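You operate a simulated robot arm through the tools that you are given. There is no shell and no other tool.

The job below is to be done with a simulated robot arm. You get a single attempt, and the scene is never put back.

## Task
Refill both empty cells of the white tray from the middle teal drawer.
Fine: one balloon a cell; shut the drawer again; leave the tape roll in it. Where these are worked on the way, their far stop is far enough and under half their travel is too little: middle teal drawer.

Only the result counts: the job must be done as asked and must still hold three seconds after the hand-in. Knocking over, shifting, dropping, spilling or breaking anything else fails it.

## Robot
A 7-joint arm with a two-finger parallel gripper, fixed in place. Base frame: the origin is at the foot of the arm, x ahead of it, y to its left, z up. Units: m, rad, N and s.
Its first joint turns from -2.897 to 2.897 rad. Payload 4.4 kg.
Tool frame: the origin (TCP) lies between the finger pads and is the grasp point; the fingertips stand 0.023 m ahead of it; z points along the fingers, y is the line along which they close. The gripper opens to 0.094 m. The fingers are 0.038 m wide and 0.01 m thick; the gripper's body (0.054 by 0.096 m) begins 0.039 m behind the TCP.
Orientation is that of the tool frame in the base frame, as a unit quaternion [w, x, y, z]. With the fingers straight down and closing along the base's y, the tool's x points along the base's -x, its y along +y and its z along -z.

## Interface
- The arm moves only by the tool jog_arm. Its argument "deltas" is a list of rows, each an object (a shift or turn left out is 0, a gripper value left out holds the last) with "slide": the shift along the base's x, y, z in units of 25 mm (1.0 is 25 mm), a list of three; "turn": the turn, a rotation vector about the base's x, y, z in units of 4 degrees (1.0 is 4 degrees), a list of three. In form: [{"slide": [dx, dy, dz], "turn": [ax, ay, az]}, ...]. A call has 1 to 20 rows; each row shifts and turns the commanded pose from where the row before left it. "hand" is the finger opening in m, from 0 to 0.094, set as the call begins (left out, the last holds). A call with a number of a shift or a turn outside -1 to 1 is refused whole. A row lasts 0.2 s, in which the tool goes at most 0.05 m and 0.15 rad; a call with a longer step from one row to the next is refused whole, and so is a gripper value outside its range. Where a pose cannot be reached the arm comes as near as it can. A force on the tool above 40 N (or 10 N above the force at the start of the call, whichever is more), or a blocked arm, ends the call early, and 0.2 s more pass. The fingers move at their own pace (about 0.072 m/s each) and stop on an object; they squeeze with about 26 N. The grip force told is the motor's: it shows also when the fingers shut on nothing. Time passes only in rows, and 0.2 s behind the last, so rows that do not move let the fingers close. The reply holds the time, the measured pose of the TCP, the force on the tool along the base axes, the opening and the grip force, in the units named above and with some noise, with the torque about the TCP (base axes, N m) and any sound that the robot's microphone picked up, and new pictures: "show" is both (left out), scene, wrist or none.
- Cameras (640 x 400 px; columns grow to the right, rows downward): "scene" is fixed at [0.0523, 0.6489, 1.4413]; the picture's right is [0.13, -0.99, 0.00], its down [-0.49, -0.06, -0.87] and it looks along [0.86, 0.11, -0.50] (base axes); focal length 341 px, centre (320, 200). "wrist" rides on the gripper at [0.086, 0.016, -0.075] in the tool frame; the picture's right is [-0.18, 0.98, 0.00], its down [-0.58, -0.11, -0.81] and it looks along [-0.79, -0.15, 0.59] (tool axes); focal length 243 px, centre (320, 200). There is no depth. A picture from a camera that has moved, and an enlarged one, comes with that camera's place and axes in the base frame and with its lens.
- enlarge(camera, box): a new picture of the part [left, top, right, bottom] of that camera's present view, enlarged. It takes no simulated time.
- job_done(): hands the job in; it is judged then, once.

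Places have to be worked out from the pictures, the camera data and where the tool is seen. Open the gripper and draw the arm clear of the work before you hand the job in, unless the task says otherwise.

The tools are called as a command line: name --argument value ..., lists and objects as JSON in quotes. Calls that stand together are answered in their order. jog_arm: Moves the arm, as the interface text tells. Its arguments: {"type":"object","properties":{"deltas":{"type":"array","items":{"type":"object","properties":{"slide":{"type":"array","items":{"type":"number"}},"turn":{"type":"array","items":{"type":"number"}}}}},"hand":{"type":"number"},"show":{"type":"string","enum":["both","scene","wrist","none"]}},"required":["deltas"]} The other tools are called the same way: enlarge (camera, box) takes an enlarged picture of a part of a camera's view; job_done () hands the job in.

At the start:

```text
t: 0.0
eef_pos: [0.4897, 0.4262, 1.1651]
orientation: [0.001, -0.001, 1.0, 0.0]
wrist_force: [0.9, 0.1, 0.6]
moment: [0.0, 0.0, 0.01]
finger_gap: 0.0941
gripper_force: 0.1
```

scene: 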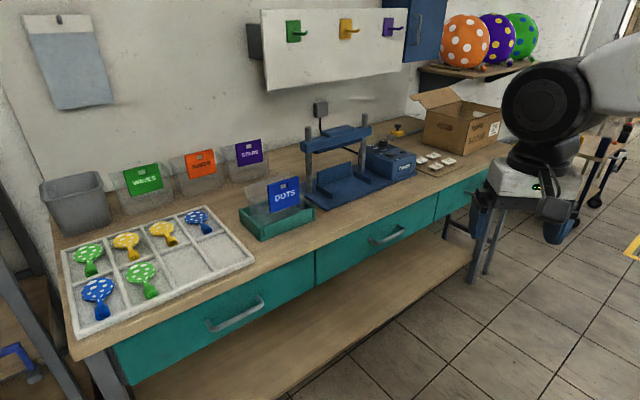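
wrist: 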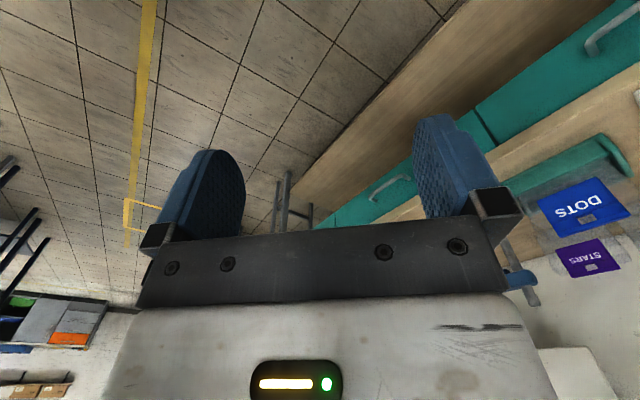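

I'll first look closely at the scene: tray, drawers and surrounding items.

enlarge --camera "scene" --box '[40, 180, 280, 340]'

enlarge --camera "scene" --box '[220, 100, 540, 300]'

```text
2.50 times, centred on (160, 260) of scene
camera zoom: at [0.0523, 0.6489, 1.4413], right [0.13, -0.99, 0.0], down [-0.49, -0.06, -0.87], along [0.86, 0.11, -0.5], focal length 852 px, centre (720, 50)
```

zoom: 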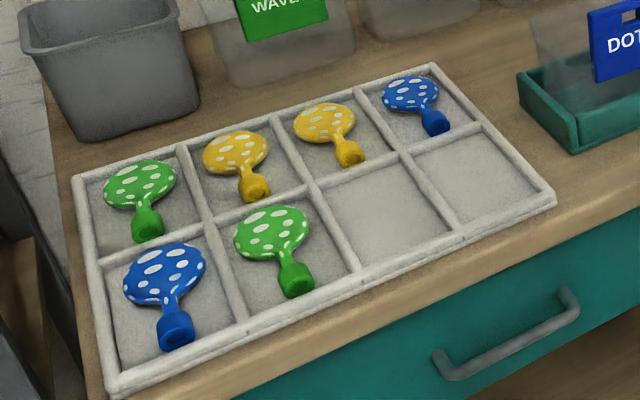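

```text
2.00 times, centred on (380, 200) of scene
camera zoom: at [0.0523, 0.6489, 1.4413], right [0.13, -0.99, 0.0], down [-0.49, -0.06, -0.87], along [0.86, 0.11, -0.5], focal length 682 px, centre (200, 200)
```

zoom: 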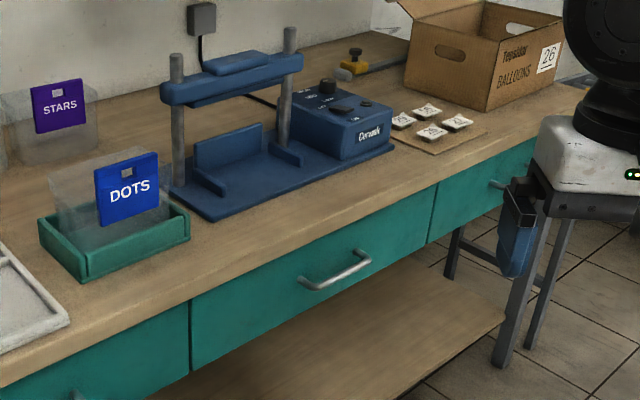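

The bench front seems to run diagonally (about 45°) across the base frame with three drawers. I'll turn the hand toward the bench at height to triangulate better.

jog_arm --deltas '[{"slide": [0, 0.5, 0], "turn": [0, 0, 1]}, {"slide": [0, 0.5, 0], "turn": [0, 0, 1]}, {"slide": [0, 0.5, 0], "turn": [0, 0, 1]}, {"slide": [0, 0.5, 0], "turn": [0, 0, 1]}, {"slide": [0, 0.5, 0], "turn": [0, 0, 1]}, {"slide": [0, 0.5, 0], "turn": [0, 0, 1]}, {"slide": [0, 0.5, 0], "turn": [0, 0, 1]}, {"slide": [0, 0.5, 0], "turn": [0, 0, 1]}, {"slide": [0, 0, 0], "turn": [0, 0, 1]}, {"slide": [0, 0, 0], "turn": [0, 0, 1]}, {"slide": [0, 0, 0], "turn": [0, 0, 1]}]'

```text
t: 2.4
eef_pos: [0.4882, 0.5265, 1.1652]
orientation: [-0.001, -0.374, 0.927, 0.001]
wrist_force: [0.7, 1.2, -0.5]
moment: [0.0, 0.0, -0.01]
finger_gap: 0.094
gripper_force: 0.0
camera wrist: at [0.4161, 0.4787, 1.2386], right [-0.55, 0.83, 0.0], down [0.49, 0.33, 0.81], along [0.67, 0.44, -0.59], focal length 243 px, centre (320, 200)
```

scene: 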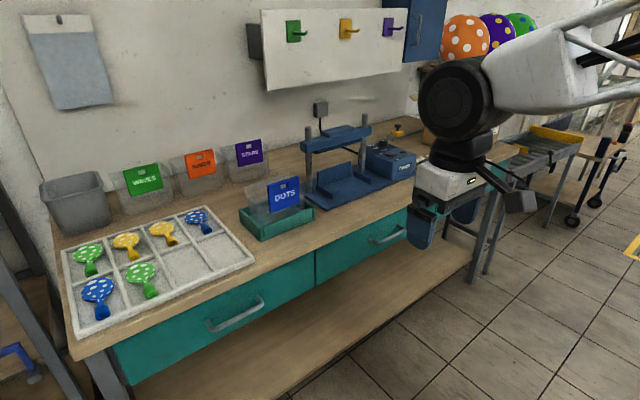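
wrist: 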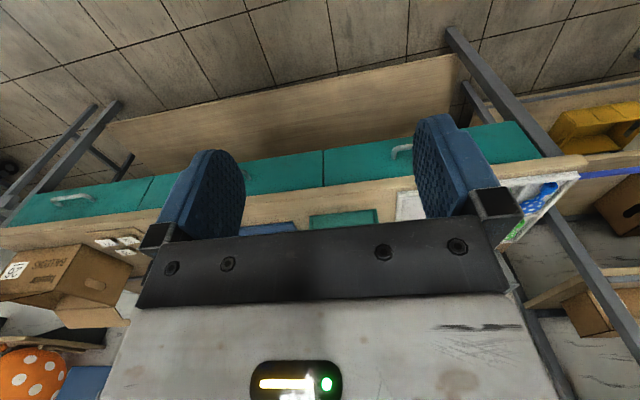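

Triangulating the left handle from both cameras gives about (0.71, 0.98, 0.66) and the middle handle around (1.16, 0.53, 0.66), which is far out. I'll check reach by moving outward at safe height toward the bench, staying in front of it.

jog_arm --deltas '[{"slide": [0.7, 0.5, 0]}, {"slide": [0.7, 0.5, 0]}, {"slide": [0.7, 0.5, 0]}, {"slide": [0.7, 0.5, 0]}, {"slide": [0.7, 0.5, 0]}, {"slide": [0.7, 0.5, 0]}, {"slide": [0.7, 0.5, 0]}, {"slide": [0.7, 0.5, 0]}, {"slide": [0.7, 0.5, 0]}, {"slide": [0.7, 0.5, 0]}]'

```text
t: 4.6
eef_pos: [0.6633, 0.6505, 1.1677]
orientation: [0.001, -0.375, 0.927, 0.0]
wrist_force: [-0.4, -0.3, 0.0]
moment: [0.01, 0.04, 0.0]
finger_gap: 0.0942
gripper_force: 0.1
camera wrist: at [0.5904, 0.6023, 1.2395], right [-0.55, 0.83, 0.0], down [0.49, 0.32, 0.81], along [0.67, 0.44, -0.59], focal length 243 px, centre (320, 200)
```

scene: 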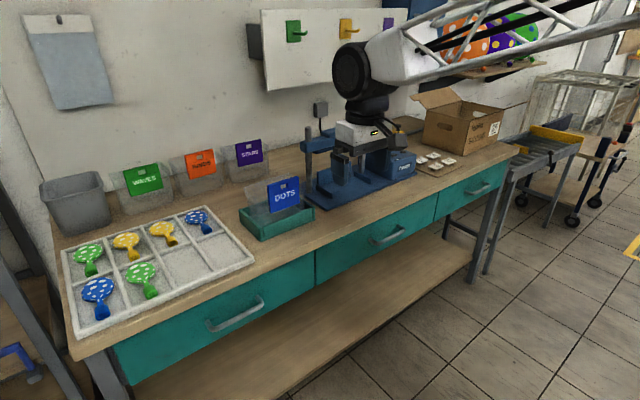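
wrist: 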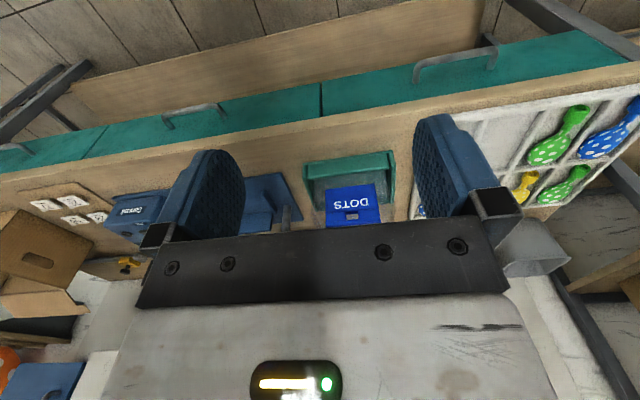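

The arm is a long truss type; a better estimate puts the middle handle near (1.01, 0.55, 0.765) and the left handle near (0.63, 0.94, 0.755). I'll test the reach toward the tray at safe height.

jog_arm --deltas '[{"slide": [0, 1, 0]}, {"slide": [0, 1, 0]}, {"slide": [0, 1, 0]}, {"slide": [0, 1, 0]}, {"slide": [0, 1, 0]}, {"slide": [0, 1, 0]}, {"slide": [0, 1, 0]}, {"slide": [0, 1, 0]}, {"slide": [0, 1, 0]}, {"slide": [0, 1, 0]}]'

```text
t: 6.8
eef_pos: [0.6649, 0.899, 1.1654]
orientation: [-0.001, -0.374, 0.927, 0.0]
wrist_force: [0.0, 0.5, 0.0]
moment: [-0.02, -0.03, -0.01]
finger_gap: 0.094
gripper_force: 0.1
camera wrist: at [0.592, 0.8526, 1.2385], right [-0.55, 0.83, 0.0], down [0.49, 0.33, 0.81], along [0.67, 0.44, -0.59], focal length 243 px, centre (320, 200)
```

scene: 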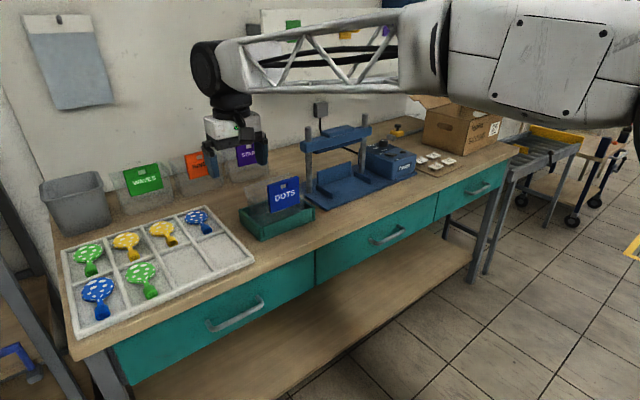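
wrist: 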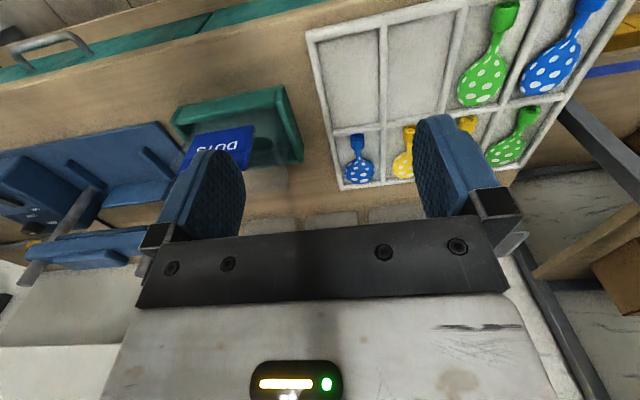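

Reach is fine out to 1.12 m. The tray rim is near z 0.86 with empty cells around (0.73, 1.00) and (0.65, 1.06). Now I swing back in front of the middle drawer and yaw the hand so it can grip the horizontal handle bar.

jog_arm --deltas '[{"slide": [0.1, -1, 0], "turn": [0, 0, -1]}, {"slide": [0.1, -1, 0], "turn": [0, 0, -1]}, {"slide": [0.1, -1, 0], "turn": [0, 0, -1]}, {"slide": [0.1, -1, 0], "turn": [0, 0, -1]}, {"slide": [0.1, -1, 0], "turn": [0, 0, -1]}, {"slide": [0.1, -1, 0], "turn": [0, 0, -1]}, {"slide": [0.1, -1, 0], "turn": [0, 0, -1]}, {"slide": [0.1, -1, 0], "turn": [0, 0, -1]}, {"slide": [0.1, -1, 0], "turn": [0, 0, -1]}, {"slide": [0.1, -1, 0], "turn": [0, 0, -1]}, {"slide": [0.1, -1, 0], "turn": [0, 0, -1]}, {"slide": [0.1, -1, 0], "turn": [0, 0, -1]}, {"slide": [0.1, -1, 0], "turn": [0, 0, -1]}, {"slide": [0.1, -1, 0], "turn": [0, 0, -1]}, {"slide": [0.1, -1, 0], "turn": [0, 0, -1]}, {"slide": [0.1, -1, 0], "turn": [0, 0, -1]}, {"slide": [0.1, -1, 0], "turn": [0, 0, -1]}, {"slide": [0.1, -1, 0], "turn": [0, 0, -1]}, {"slide": [0.1, -1, 0], "turn": [0, 0, -1]}, {"slide": [0.1, -1, 0], "turn": [0, 0, -1]}]'

```text
t: 11.0
eef_pos: [0.7145, 0.4009, 1.1649]
orientation: [0.0, 0.309, 0.951, 0.0]
wrist_force: [-0.3, -1.1, 0.0]
moment: [-0.01, -0.02, 0.0]
finger_gap: 0.0939
gripper_force: 0.1
camera wrist: at [0.6546, 0.4656, 1.2383], right [0.73, 0.69, 0.0], down [0.41, -0.43, 0.81], along [0.55, -0.59, -0.59], focal length 243 px, centre (320, 200)
```

scene: 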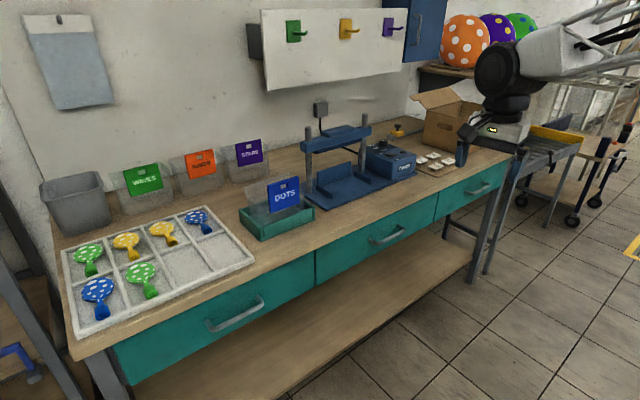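
wrist: 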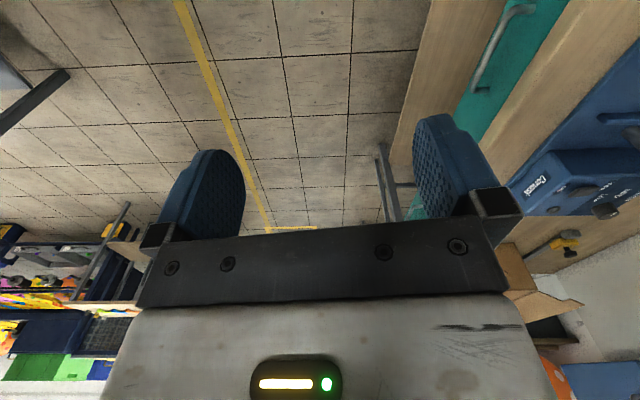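

The middle handle is visible at the upper right of the wrist view. I'll enlarge both views to triangulate its ends.

enlarge --camera "wrist" --box '[420, 0, 580, 100]'

enlarge --camera "scene" --box '[300, 180, 460, 280]'

```text
4.00 times, centred on (500, 50) of wrist
camera zoom: at [0.6546, 0.4656, 1.2383], right [0.73, 0.69, 0.0], down [0.41, -0.43, 0.81], along [0.55, -0.59, -0.59], focal length 970 px, centre (-400, 800)
```

zoom: 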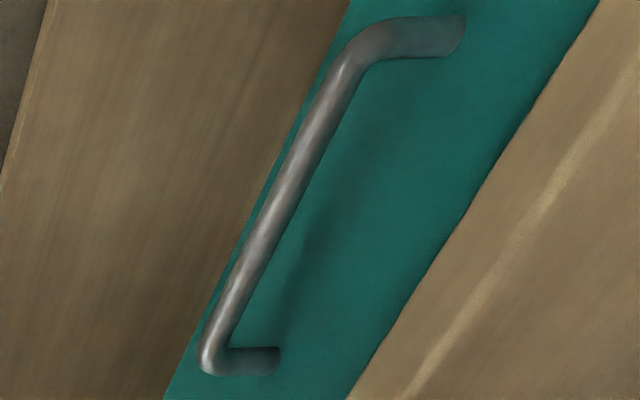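

```text
4.00 times, centred on (380, 230) of scene
camera zoom: at [0.0523, 0.6489, 1.4413], right [0.13, -0.99, 0.0], down [-0.49, -0.06, -0.87], along [0.86, 0.11, -0.5], focal length 1364 px, centre (80, 80)
```

zoom: 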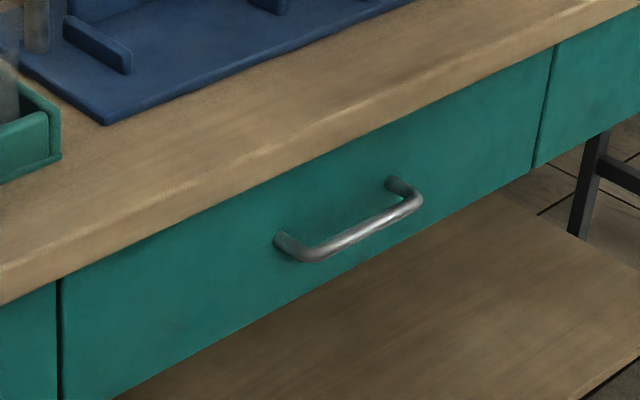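

The bar's centre triangulates to about (1.02, 0.53, 0.755), running along (0.70,-0.71). I'll finish the yaw and tilt the hand to horizontal, stopping about 0.2 m in front of the handle and a bit above it.

jog_arm --deltas '[{"turn": [0, 0, -0.8]}, {"turn": [0, 0, -0.8]}, {"turn": [0, 0, -0.8]}, {"slide": [0.365, 0, -0.74], "turn": [0.926, -0.943, 0]}, {"slide": [0.365, 0, -0.74], "turn": [0.926, -0.943, 0]}, {"slide": [0.365, 0, -0.74], "turn": [0.926, -0.943, 0]}, {"slide": [0.365, 0, -0.74], "turn": [0.926, -0.943, 0]}, {"slide": [0.365, 0, -0.74], "turn": [0.926, -0.943, 0]}, {"slide": [0.365, 0, -0.74], "turn": [0.926, -0.943, 0]}, {"slide": [0.365, 0, -0.74], "turn": [0.926, -0.943, 0]}, {"slide": [0.365, 0, -0.74], "turn": [0.926, -0.943, 0]}, {"slide": [0.365, 0, -0.74], "turn": [0.926, -0.943, 0]}, {"slide": [0.365, 0, -0.74], "turn": [0.926, -0.943, 0]}, {"slide": [0.365, 0, -0.74], "turn": [0.926, -0.943, 0]}, {"slide": [0.365, 0, -0.74], "turn": [0.926, -0.943, 0]}, {"slide": [0.365, 0, -0.74], "turn": [0.926, -0.943, 0]}, {"slide": [0.365, 0, -0.74], "turn": [0.926, -0.943, 0]}, {"slide": [0.365, 0, -0.74], "turn": [0.926, -0.943, 0]}, {"slide": [0.365, 0, -0.74], "turn": [0.926, -0.943, 0]}, {"slide": [0.365, 0, -0.74], "turn": [0.926, -0.943, 0]}]'

```text
t: 15.2
eef_pos: [0.8689, 0.3994, 0.8536]
orientation: [0.275, 0.274, 0.652, 0.651]
wrist_force: [0.1, -0.7, 0.1]
moment: [-0.02, 0.0, -0.01]
finger_gap: 0.094
gripper_force: 0.1
camera wrist: at [0.756, 0.4108, 0.8684], right [0.13, -0.13, 0.98], down [-0.17, -0.98, -0.11], along [0.98, -0.15, -0.15], focal length 243 px, centre (320, 200)
```

scene: 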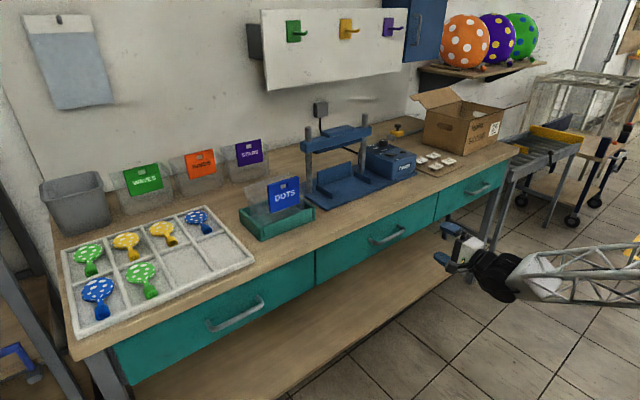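
wrist: 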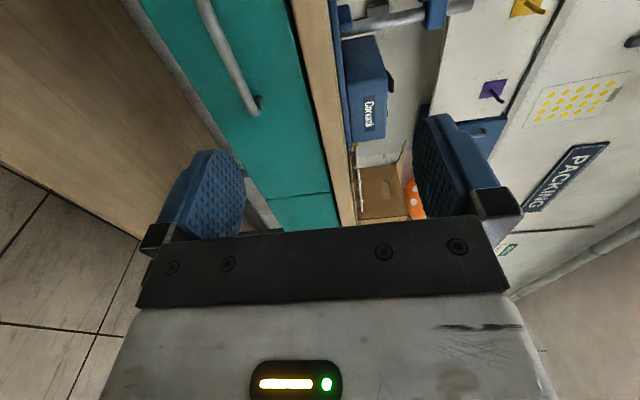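

The hand is now horizontal facing the drawers. I'll enlarge the view to measure handle and bench direction.

enlarge --camera "wrist" --box '[100, 0, 420, 200]'

enlarge --camera "wrist" --box '[220, 40, 380, 240]'

```text
2.00 times, centred on (260, 100) of wrist
camera zoom: at [0.756, 0.4108, 0.8684], right [0.13, -0.13, 0.98], down [-0.17, -0.98, -0.11], along [0.98, -0.15, -0.15], focal length 485 px, centre (440, 400)
```

zoom: 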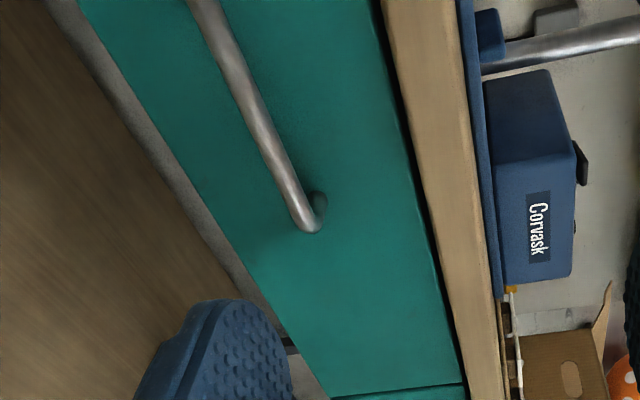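

```text
2.00 times, centred on (300, 140) of wrist
camera zoom: at [0.756, 0.4108, 0.8684], right [0.13, -0.13, 0.98], down [-0.17, -0.98, -0.11], along [0.98, -0.15, -0.15], focal length 485 px, centre (360, 320)
```

zoom: 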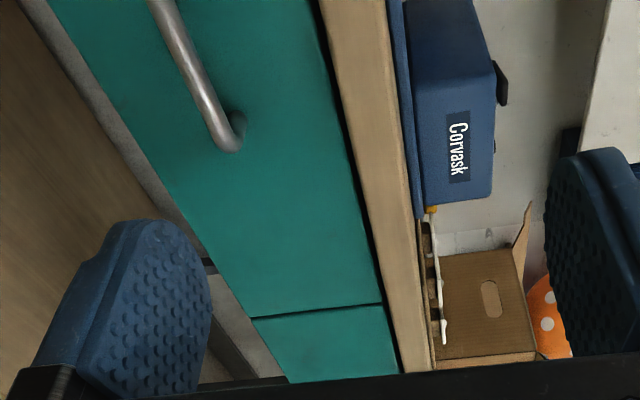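

Vanishing-point fit gives the bench direction (0.692,-0.722), drawer normal (0.722,0.692); bar centre about (1.018, 0.531, 0.753). I'll lower to bar height and come to about 0.1 m from it with a narrower opening.

jog_arm --deltas '[{"slide": [0.62, 0.507, -0.8]}, {"slide": [0.62, 0.507, -0.8]}, {"slide": [0.62, 0.507, -0.8]}, {"slide": [0.62, 0.507, -0.8]}, {"slide": [0.62, 0.507, -0.8]}]' --hand 0.06

```text
t: 16.4
eef_pos: [0.9465, 0.4645, 0.7512]
orientation: [0.272, 0.275, 0.652, 0.652]
wrist_force: [-0.3, -0.2, -0.3]
moment: [0.01, -0.01, 0.0]
finger_gap: 0.06
gripper_force: 0.0
camera wrist: at [0.8337, 0.475, 0.7673], right [0.13, -0.13, 0.98], down [-0.17, -0.98, -0.11], along [0.98, -0.15, -0.15], focal length 243 px, centre (320, 200)
```

scene: 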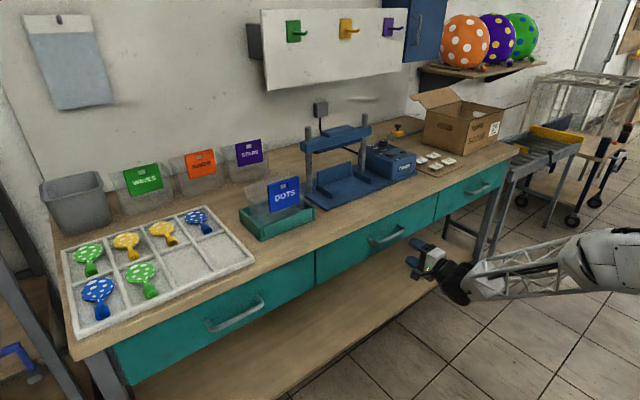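
wrist: 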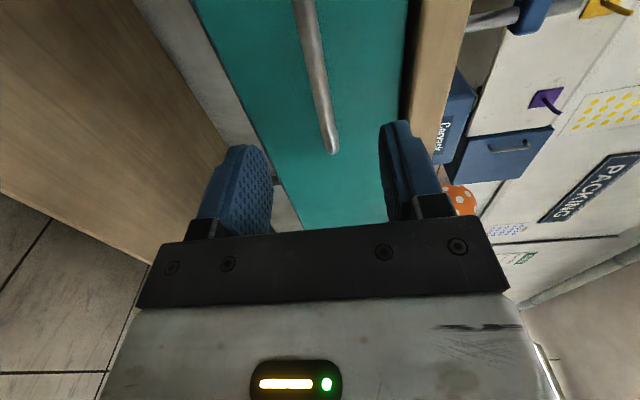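

The bar sits right at tool height (z≈0.751) and between the fingers. I'll advance 0.095 m along the drawer normal.

jog_arm --deltas '[{"slide": [0.686, 0.657, 0]}, {"slide": [0.686, 0.657, 0]}, {"slide": [0.686, 0.657, 0]}, {"slide": [0.343, 0.33, 0]}, {"slide": [0.343, 0.33, 0]}]'

```text
t: 17.6
eef_pos: [1.017, 0.5293, 0.7512]
orientation: [0.273, 0.276, 0.652, 0.651]
wrist_force: [-0.3, 0.2, -0.1]
moment: [0.03, 0.02, 0.02]
finger_gap: 0.0601
gripper_force: 0.1
camera wrist: at [0.903, 0.5406, 0.7666], right [0.13, -0.13, 0.98], down [-0.17, -0.98, -0.11], along [0.98, -0.15, -0.15], focal length 243 px, centre (320, 200)
```

scene: 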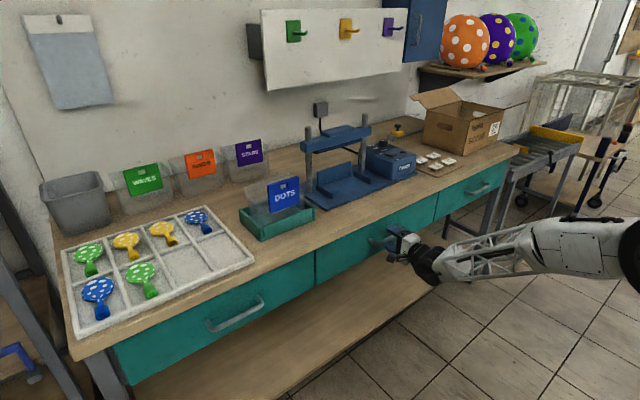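
wrist: 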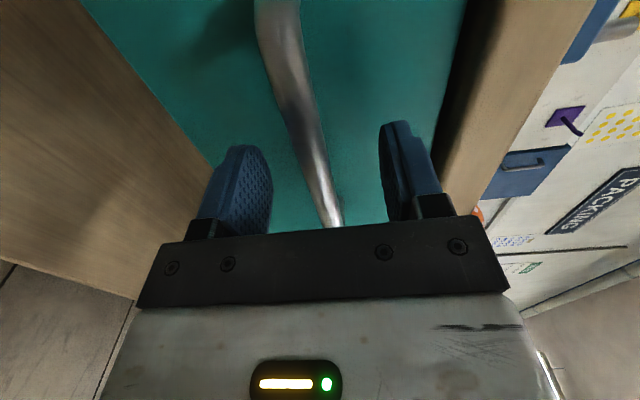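

The bar lies between the finger pads. Closing the gripper on it.

jog_arm --deltas '[{}, {}, {}, {}]' --hand 0.0 --show "wrist"

```text
t: 18.6
eef_pos: [1.0154, 0.5285, 0.7503]
orientation: [0.272, 0.275, 0.654, 0.65]
wrist_force: [1.4, -1.1, -7.8]
moment: [-0.33, -0.24, 0.07]
finger_gap: 0.0135
gripper_force: 45.1
camera wrist: at [0.9024, 0.5403, 0.7653], right [0.13, -0.13, 0.98], down [-0.17, -0.98, -0.11], along [0.98, -0.15, -0.15], focal length 243 px, centre (320, 200)
```

wrist: 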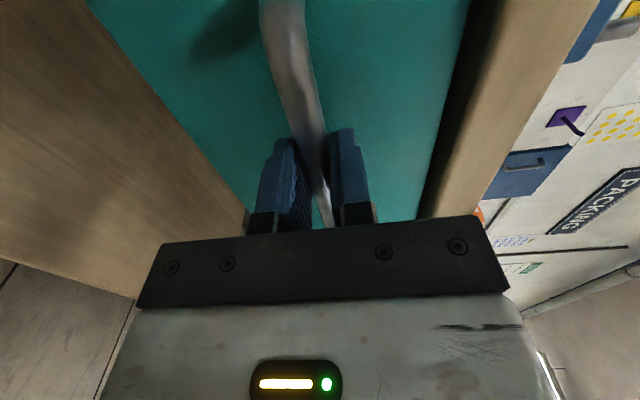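

Gripped on the 13.5 mm bar. Pulling straight out along the normal, slowly at first.

jog_arm --deltas '[{"slide": [-0.29, -0.277, -0.06]}, {"slide": [-0.29, -0.277, 0]}, {"slide": [-0.29, -0.277, 0]}, {"slide": [-0.29, -0.277, 0]}, {"slide": [-0.29, -0.277, 0]}, {"slide": [-0.29, -0.277, 0]}, {"slide": [-0.29, -0.277, 0]}, {"slide": [-0.29, -0.277, 0]}, {"slide": [-0.29, -0.277, 0]}, {"slide": [-0.29, -0.277, 0]}]'

```text
t: 20.8
eef_pos: [0.9443, 0.4619, 0.7499]
orientation: [0.274, 0.274, 0.653, 0.651]
wrist_force: [25.5, -22.9, 18.9]
moment: [0.05, -0.19, -0.51]
finger_gap: 0.0139
gripper_force: 44.8
camera wrist: at [0.831, 0.4717, 0.765], right [0.13, -0.13, 0.98], down [-0.17, -0.98, -0.11], along [0.98, -0.15, -0.15], focal length 243 px, centre (320, 200)
```

scene: 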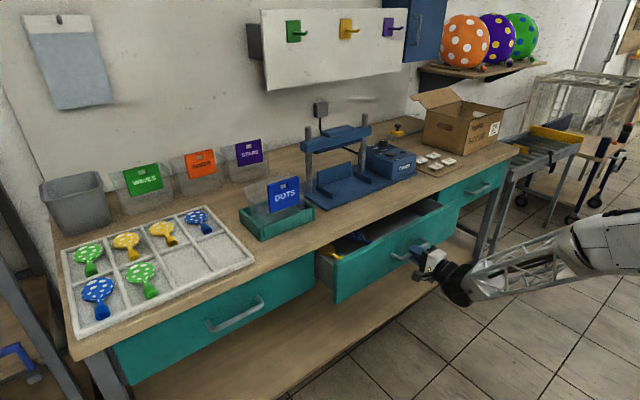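
wrist: 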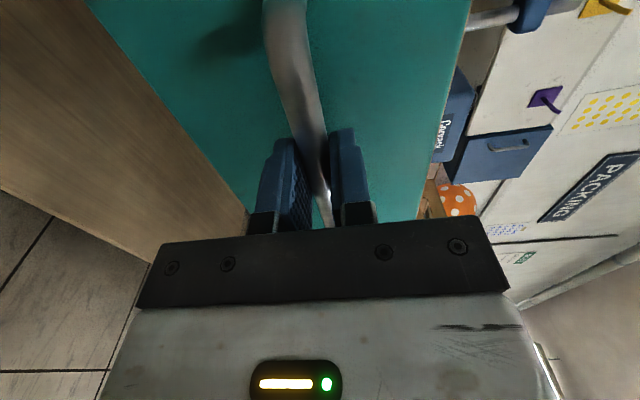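

The drawer slides; about 0.1 m out. Side and vertical loads indicate a slight misalignment, so I correct by ~2 mm sideways and 1 mm up and continue in direction (0.735, 0.678).

jog_arm --deltas '[{"slide": [0.055, -0.06, 0.042]}, {"slide": [-0.294, -0.271, 0]}, {"slide": [-0.294, -0.271, 0]}, {"slide": [-0.294, -0.271, 0]}, {"slide": [-0.294, -0.271, 0]}, {"slide": [-0.294, -0.271, 0]}, {"slide": [-0.294, -0.271, 0]}, {"slide": [-0.294, -0.271, 0]}]'

```text
t: 22.6
eef_pos: [0.8948, 0.4114, 0.7503]
orientation: [0.273, 0.275, 0.653, 0.651]
wrist_force: [13.1, -12.5, 8.5]
moment: [-0.3, -0.33, -0.13]
finger_gap: 0.0137
gripper_force: 44.9
camera wrist: at [0.7812, 0.4222, 0.7652], right [0.13, -0.13, 0.98], down [-0.17, -0.98, -0.11], along [0.98, -0.15, -0.15], focal length 243 px, centre (320, 200)
```

scene: 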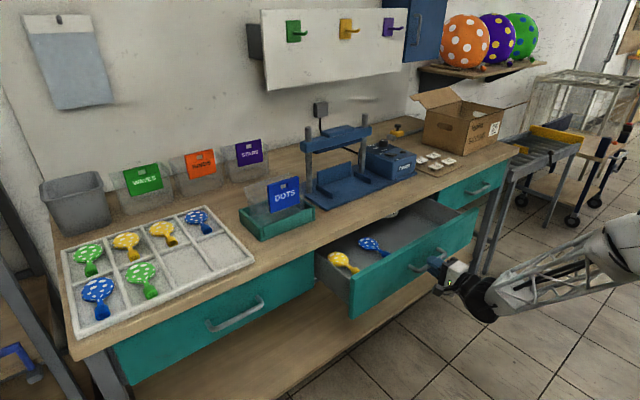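
wrist: 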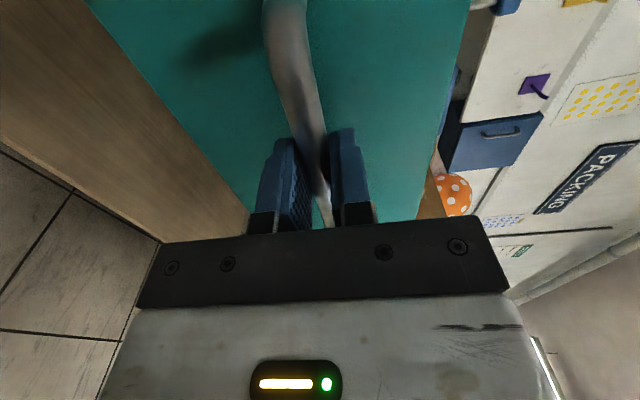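

Yellow and blue dotted balloons are visible in the drawer. Continuing to pull toward the far stop.

jog_arm --deltas '[{"slide": [-0.26, -0.3, 0.02]}, {"slide": [-0.287, -0.278, 0]}, {"slide": [-0.287, -0.278, 0]}, {"slide": [-0.287, -0.278, 0]}, {"slide": [-0.287, -0.278, 0]}, {"slide": [-0.287, -0.278, 0]}, {"slide": [-0.287, -0.278, 0]}, {"slide": [-0.287, -0.278, 0]}, {"slide": [-0.287, -0.278, 0]}, {"slide": [-0.287, -0.278, 0]}, {"slide": [-0.287, -0.278, 0]}, {"slide": [-0.287, -0.278, 0]}]'

```text
t: 25.2
eef_pos: [0.8086, 0.3274, 0.7505]
orientation: [0.273, 0.275, 0.653, 0.65]
wrist_force: [17.5, -15.9, -8.5]
moment: [-0.27, -0.22, -0.77]
finger_gap: 0.0139
gripper_force: 45.1
camera wrist: at [0.6963, 0.3374, 0.7652], right [0.13, -0.13, 0.98], down [-0.17, -0.98, -0.11], along [0.98, -0.15, -0.15], focal length 243 px, centre (320, 200)
```

scene: 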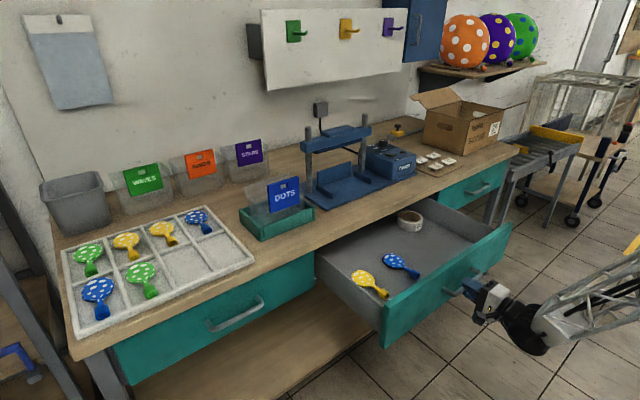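
wrist: 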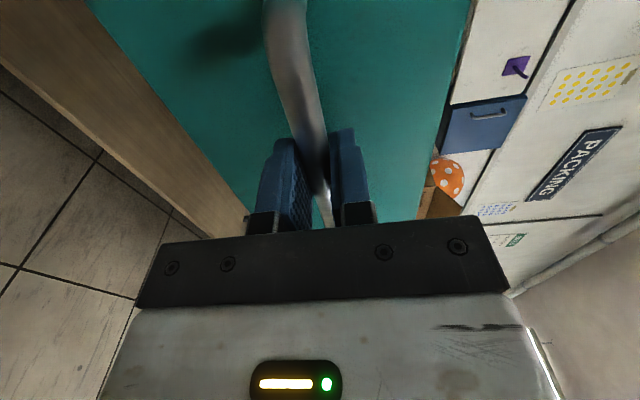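

About 0.29 m open and both balloons plus the tape roll are exposed. I'll pull gently a bit more to see whether the stop is near.

jog_arm --deltas '[{"slide": [-0.25, -0.3, 0.0]}, {"slide": [-0.287, -0.278, 0]}, {"slide": [-0.287, -0.278, 0]}, {"slide": [-0.287, -0.278, 0]}, {"slide": [-0.287, -0.278, 0]}, {"slide": [-0.287, -0.278, 0]}]'

```text
t: 26.7
eef_pos: [0.7663, 0.2844, 0.7511]
orientation: [0.273, 0.275, 0.654, 0.65]
wrist_force: [4.8, -4.5, -5.2]
moment: [-0.35, -0.27, 0.05]
finger_gap: 0.0137
gripper_force: 44.3
stopped in row 6: the force on the tool passed its limit at 41 N (the readings are from after the stop); the commanded pose is now the measured one
camera wrist: at [0.6528, 0.2953, 0.7654], right [0.13, -0.13, 0.98], down [-0.17, -0.98, -0.11], along [0.98, -0.15, -0.15], focal length 243 px, centre (320, 200)
```

scene: 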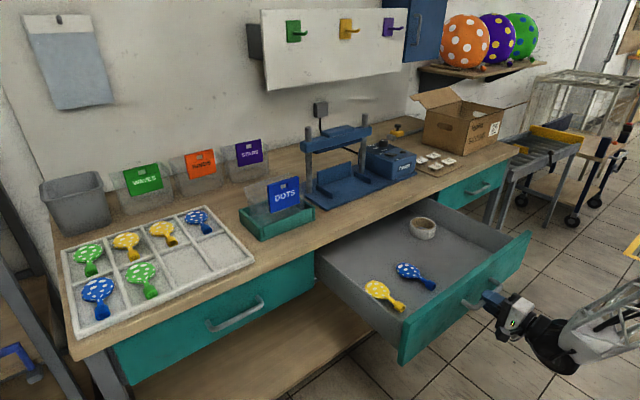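
wrist: 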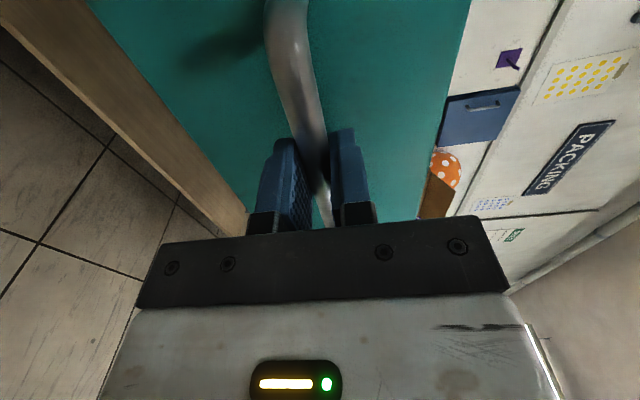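

The drawer reached its far stop (~0.35 m). I release the handle and back off along the normal, then rise.

jog_arm --deltas '[{}, {}, {"slide": [-0.5, -0.49, 0]}, {"slide": [-0.7, -0.68, 0]}, {"slide": [-0.7, -0.68, 0]}, {"slide": [-0.7, -0.68, 0]}, {"slide": [-0.3, -0.3, 1]}, {"slide": [0, 0, 1]}, {"slide": [0, 0, 1]}, {"slide": [0, 0, 1]}, {"slide": [0, 0, 1]}, {"slide": [0, 0, 1]}, {"slide": [0, 0, 1]}, {"slide": [0, 0, 1]}, {"slide": [0, 0, 1]}, {"slide": [0, 0, 1]}, {"slide": [0, 0, 1]}, {"slide": [0, 0, 1]}]' --hand 0.06

```text
t: 30.5
eef_pos: [0.6927, 0.2121, 1.0501]
orientation: [0.273, 0.275, 0.653, 0.65]
wrist_force: [-0.3, -0.1, -0.6]
moment: [0.02, 0.04, -0.02]
finger_gap: 0.0599
gripper_force: 0.0
camera wrist: at [0.5791, 0.2232, 1.0658], right [0.13, -0.13, 0.98], down [-0.17, -0.98, -0.11], along [0.98, -0.15, -0.15], focal length 243 px, centre (320, 200)
```

scene: 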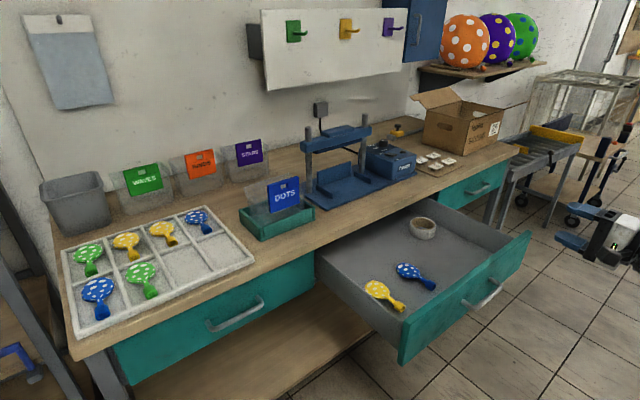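
wrist: 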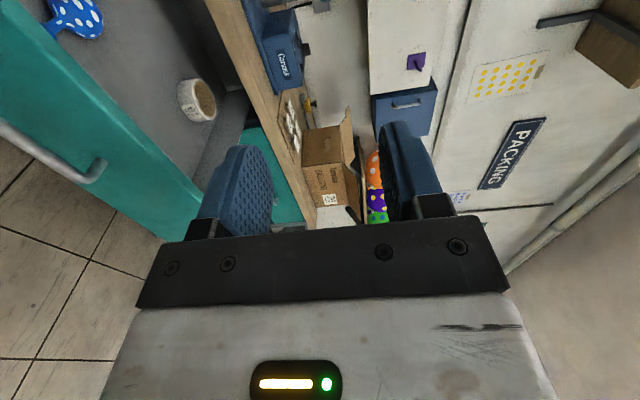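

Drawer stays open. I'll enlarge the scene view of the drawer contents.

enlarge --camera "scene" --box '[310, 200, 540, 360]'

enlarge --camera "scene" --box '[345, 250, 455, 325]'

```text
2.50 times, centred on (425, 280) of scene
camera zoom: at [0.0523, 0.6489, 1.4413], right [0.13, -0.99, 0.0], down [-0.49, -0.06, -0.87], along [0.86, 0.11, -0.5], focal length 852 px, centre (58, 0)
```

zoom: 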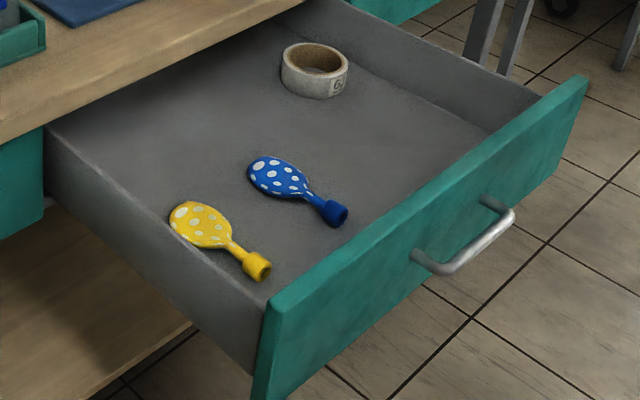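

```text
5.33 times, centred on (400, 288) of scene
camera zoom: at [0.0523, 0.6489, 1.4413], right [0.13, -0.99, 0.0], down [-0.49, -0.06, -0.87], along [0.86, 0.11, -0.5], focal length 1818 px, centre (-107, -267)
```

zoom: 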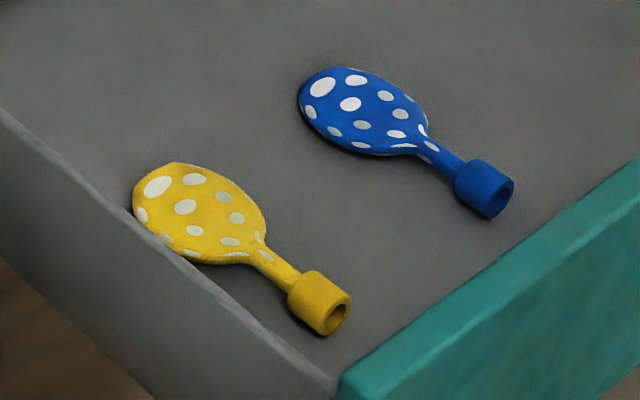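

Both balloons lie with heads toward the back and nozzles toward the drawer front, axis along the drawer normal. I tilt the hand back to pointing down, then yaw so it closes along the bench direction.

jog_arm --deltas '[{"turn": [-0.926, 0.943, 0]}, {"turn": [-0.926, 0.943, 0]}, {"turn": [-0.926, 0.943, 0]}, {"turn": [-0.926, 0.943, 0]}, {"turn": [-0.926, 0.943, 0]}, {"turn": [-0.926, 0.943, 0]}, {"turn": [-0.926, 0.943, 0]}, {"turn": [-0.926, 0.943, 0]}, {"turn": [-0.926, 0.943, 0]}, {"turn": [-0.926, 0.943, 0]}, {"turn": [-0.926, 0.943, 0]}, {"turn": [-0.926, 0.943, 0]}, {"turn": [-0.926, 0.943, 0]}, {"turn": [-0.926, 0.943, 0]}, {"turn": [-0.926, 0.943, 0]}, {"turn": [-0.926, 0.943, 0]}, {"turn": [-0.926, 0.943, 0]}, {"turn": [0, 0, 1]}, {"turn": [0, 0, 1]}, {"turn": [0, 0, 1]}]' --show "none"

jog_arm --deltas '[{"slide": [-0.056, 0.446, 0], "turn": [0, 0, 1]}, {"slide": [-0.056, 0.446, 0], "turn": [0, 0, 1]}, {"slide": [-0.056, 0.446, 0], "turn": [0, 0, 1]}, {"slide": [-0.056, 0.446, 0], "turn": [0, 0, 1]}, {"slide": [-0.056, 0.446, 0], "turn": [0, 0, 1]}, {"slide": [-0.056, 0.446, 0], "turn": [0, 0, 1]}, {"slide": [-0.056, 0.446, 0], "turn": [0, 0, 1]}, {"slide": [-0.056, 0.446, 0], "turn": [0, 0, 1]}, {"slide": [-0.056, 0.446, 0], "turn": [0, 0, 1]}, {"slide": [-0.056, 0.446, 0], "turn": [0, 0, 1]}, {"slide": [-0.056, 0.446, 0], "turn": [0, 0, 1]}, {"slide": [-0.056, 0.446, 0], "turn": [0, 0, 1]}, {"slide": [-0.056, 0.446, 0], "turn": [0, 0, 1]}, {"slide": [-0.056, 0.446, 0], "turn": [0, 0, 1]}, {"slide": [-0.056, 0.446, 0], "turn": [0, 0, 1]}, {"slide": [-0.056, 0.446, 0], "turn": [0, 0, 1]}, {"slide": [-0.056, 0.446, 0], "turn": [0, 0, 1]}, {"slide": [-0.056, 0.446, 0], "turn": [0, 0, 1]}, {"slide": [-0.056, 0.446, 0], "turn": [0, 0, 1]}, {"slide": [-0.056, 0.446, 0], "turn": [0, 0, 0.4]}]'

```text
t: 34.7
eef_pos: [0.6933, 0.2133, 1.0501]
orientation: [0.0, 0.289, 0.957, -0.001]
wrist_force: [-0.6, -0.2, 1.1]
moment: [0.0, 0.03, 0.0]
finger_gap: 0.06
gripper_force: 0.1
```

```text
t: 38.9
eef_pos: [0.6651, 0.4381, 1.051]
orientation: [0.001, -0.375, 0.927, -0.001]
wrist_force: [-0.8, -0.3, -0.1]
moment: [0.0, 0.01, -0.02]
finger_gap: 0.06
gripper_force: 0.1
camera wrist: at [0.5924, 0.3902, 1.1239], right [-0.55, 0.83, 0.0], down [0.49, 0.33, 0.81], along [0.67, 0.44, -0.59], focal length 243 px, centre (320, 200)
```

scene: 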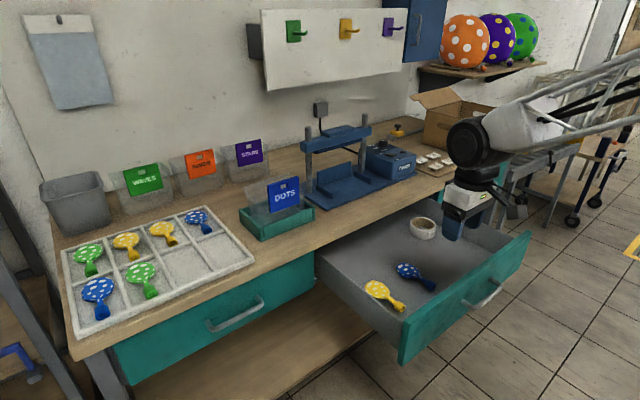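
wrist: 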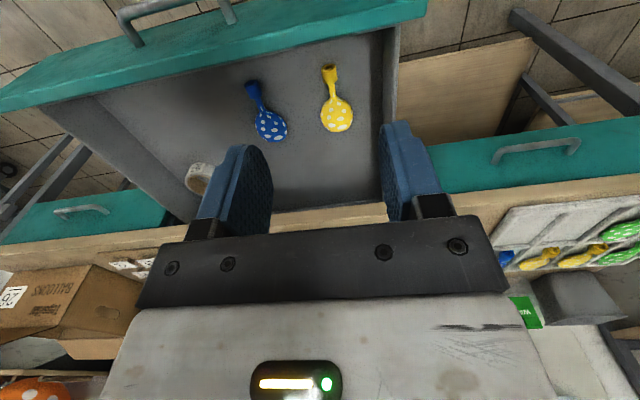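

Both balloons are clearly visible between the fingers' view. Enlarging to measure them and the drawer walls.

enlarge --camera "wrist" --box '[220, 20, 420, 145]'

```text
3.20 times, centred on (320, 82) of wrist
camera zoom: at [0.5924, 0.3902, 1.1239], right [-0.55, 0.83, 0.0], down [0.49, 0.33, 0.81], along [0.67, 0.44, -0.59], focal length 776 px, centre (320, 576)
```

zoom: 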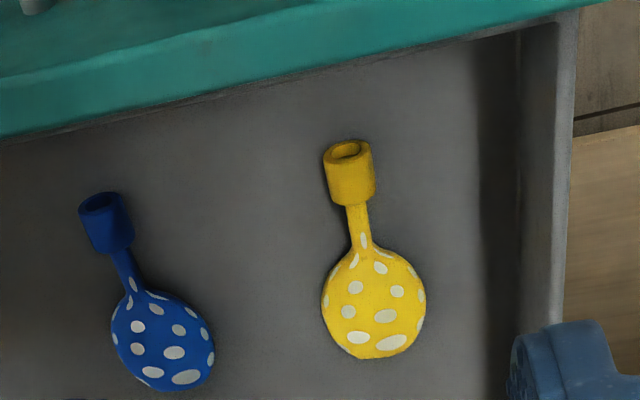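

Triangulated: yellow nozzle at (0.754, 0.514, 0.708), axis along the normal, width ~25 mm; blue nozzle at (0.851, 0.416, 0.708). I move above the yellow nozzle.

jog_arm --deltas '[{"slide": [0.356, 0.302, -0.4]}, {"slide": [0.356, 0.302, -0.4]}, {"slide": [0.356, 0.302, -0.4]}, {"slide": [0.356, 0.302, -0.4]}, {"slide": [0.356, 0.302, -0.8]}, {"slide": [0.356, 0.302, -0.8]}, {"slide": [0.356, 0.302, -0.8]}, {"slide": [0.356, 0.302, -0.8]}, {"slide": [0.356, 0.302, -1]}, {"slide": [0.356, 0.302, -1]}, {"slide": [0, 0, -1]}, {"slide": [0, 0, -1]}]'

```text
t: 41.5
eef_pos: [0.755, 0.5166, 0.8311]
orientation: [0.001, -0.375, 0.927, 0.0]
wrist_force: [-0.3, 0.3, 0.1]
moment: [-0.02, 0.02, -0.03]
finger_gap: 0.06
gripper_force: 0.0
camera wrist: at [0.6818, 0.4683, 0.9036], right [-0.55, 0.84, 0.0], down [0.49, 0.33, 0.81], along [0.67, 0.44, -0.59], focal length 243 px, centre (320, 200)
```

scene: 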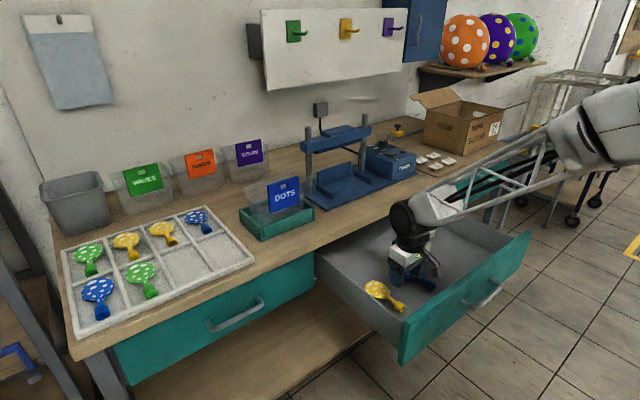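
wrist: 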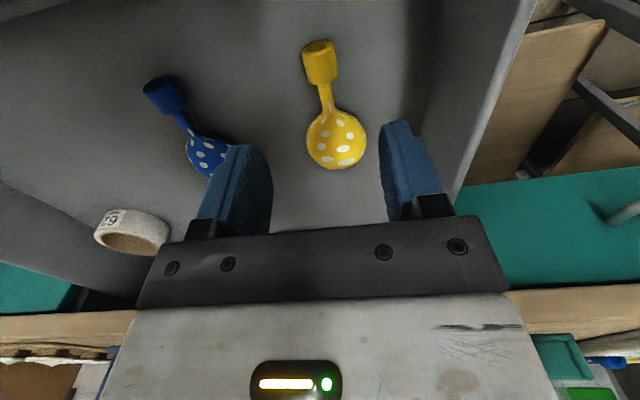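

The nozzle is directly beneath the TCP (0.755, 0.515). Descending to z≈0.722 and then closing.

jog_arm --deltas '[{"slide": [0, 0, -0.9]}, {"slide": [0, 0, -0.9]}, {"slide": [0, 0, -0.8]}, {"slide": [0, 0, -0.7]}, {"slide": [0, 0, -0.5]}, {"slide": [0, 0, -0.4]}, {"slide": [0, 0, -0.16]}]'

```text
t: 42.6
eef_pos: [0.757, 0.5171, 0.7569]
orientation: [0.004, -0.375, 0.927, 0.001]
wrist_force: [-2.0, 0.2, 9.1]
moment: [-0.58, 0.55, -0.14]
finger_gap: 0.0598
gripper_force: 0.0
stopped in row 5: the force on the tool passed its limit at 66 N (the readings are from after the stop); the commanded pose is now the measured one
camera wrist: at [0.6835, 0.4689, 0.8293], right [-0.55, 0.84, 0.0], down [0.49, 0.32, 0.81], along [0.68, 0.45, -0.58], focal length 243 px, centre (320, 200)
```

scene: 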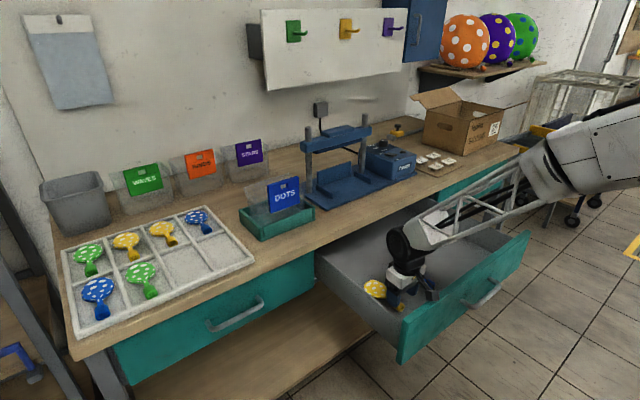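
wrist: 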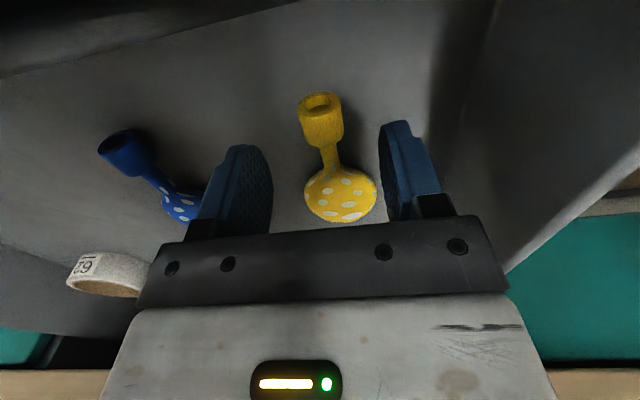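

The descent stopped at z 0.757; the moments show contact ~0.087 m on the camera side, i.e. the camera housing met the drawer's front panel. I'll rise and tilt the hand 30° so the camera clears the panel, keeping the fingers over the nozzle.

jog_arm --deltas '[{"slide": [0, 0, 1]}, {"slide": [0, 0, 1]}, {"slide": [0, 0, 1]}, {"slide": [0, 0, 0.4]}, {"turn": [-0.875, 0.893, 0]}, {"turn": [-0.875, 0.893, 0]}, {"turn": [-0.875, 0.893, 0]}, {"turn": [-0.875, 0.893, 0]}, {"turn": [-0.875, 0.893, 0]}, {"turn": [-0.875, 0.893, 0]}]'

```text
t: 44.8
eef_pos: [0.7558, 0.5166, 0.8404]
orientation: [-0.236, -0.362, 0.896, -0.098]
wrist_force: [0.4, 0.7, -0.1]
moment: [0.01, -0.02, 0.0]
finger_gap: 0.06
gripper_force: 0.1
camera wrist: at [0.7182, 0.5033, 0.9478], right [-0.57, 0.82, -0.1], down [0.72, 0.55, 0.41], along [0.39, 0.17, -0.9], focal length 243 px, centre (320, 200)
```

scene: 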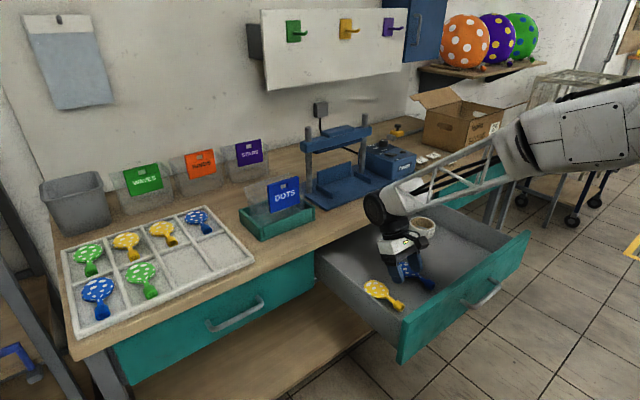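
wrist: 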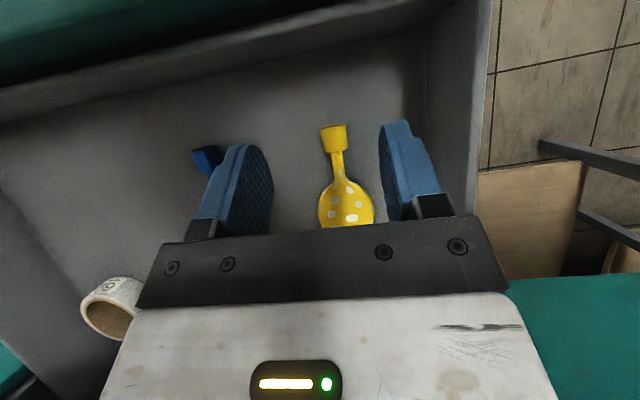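

Camera is now well inside the front panel and the nozzle lies between the finger paths. Descending part way and checking.

jog_arm --deltas '[{"slide": [0.06, 0.07, -0.9]}, {"slide": [0.06, 0.07, -0.9]}, {"slide": [0.06, 0.07, -0.9]}, {"slide": [0, 0, -0.5]}]'

```text
t: 45.8
eef_pos: [0.762, 0.5218, 0.761]
orientation: [-0.234, -0.363, 0.897, -0.098]
wrist_force: [0.0, 0.6, 0.2]
moment: [0.01, -0.01, 0.01]
finger_gap: 0.0601
gripper_force: 0.0
camera wrist: at [0.7225, 0.5085, 0.8674], right [-0.57, 0.82, -0.1], down [0.72, 0.55, 0.42], along [0.39, 0.17, -0.9], focal length 243 px, centre (320, 200)
```

scene: 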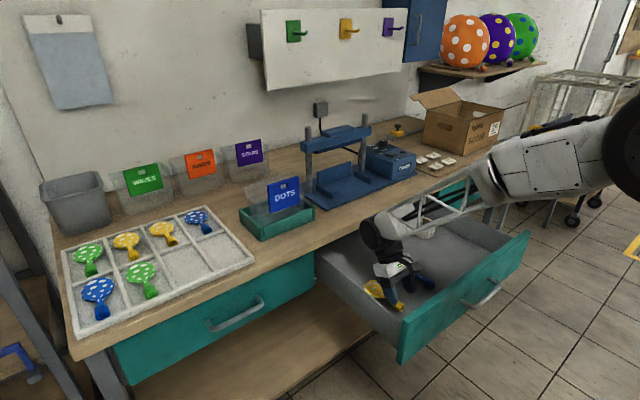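
wrist: 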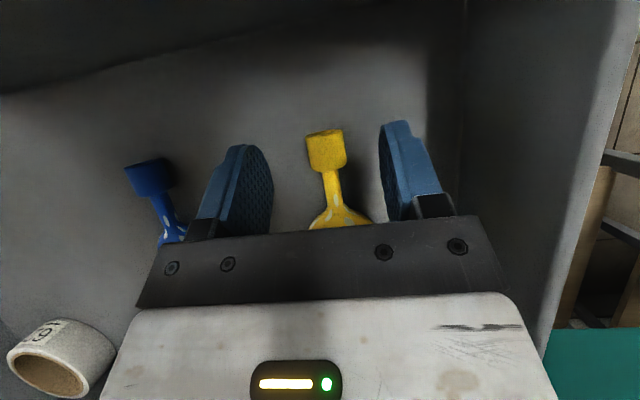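

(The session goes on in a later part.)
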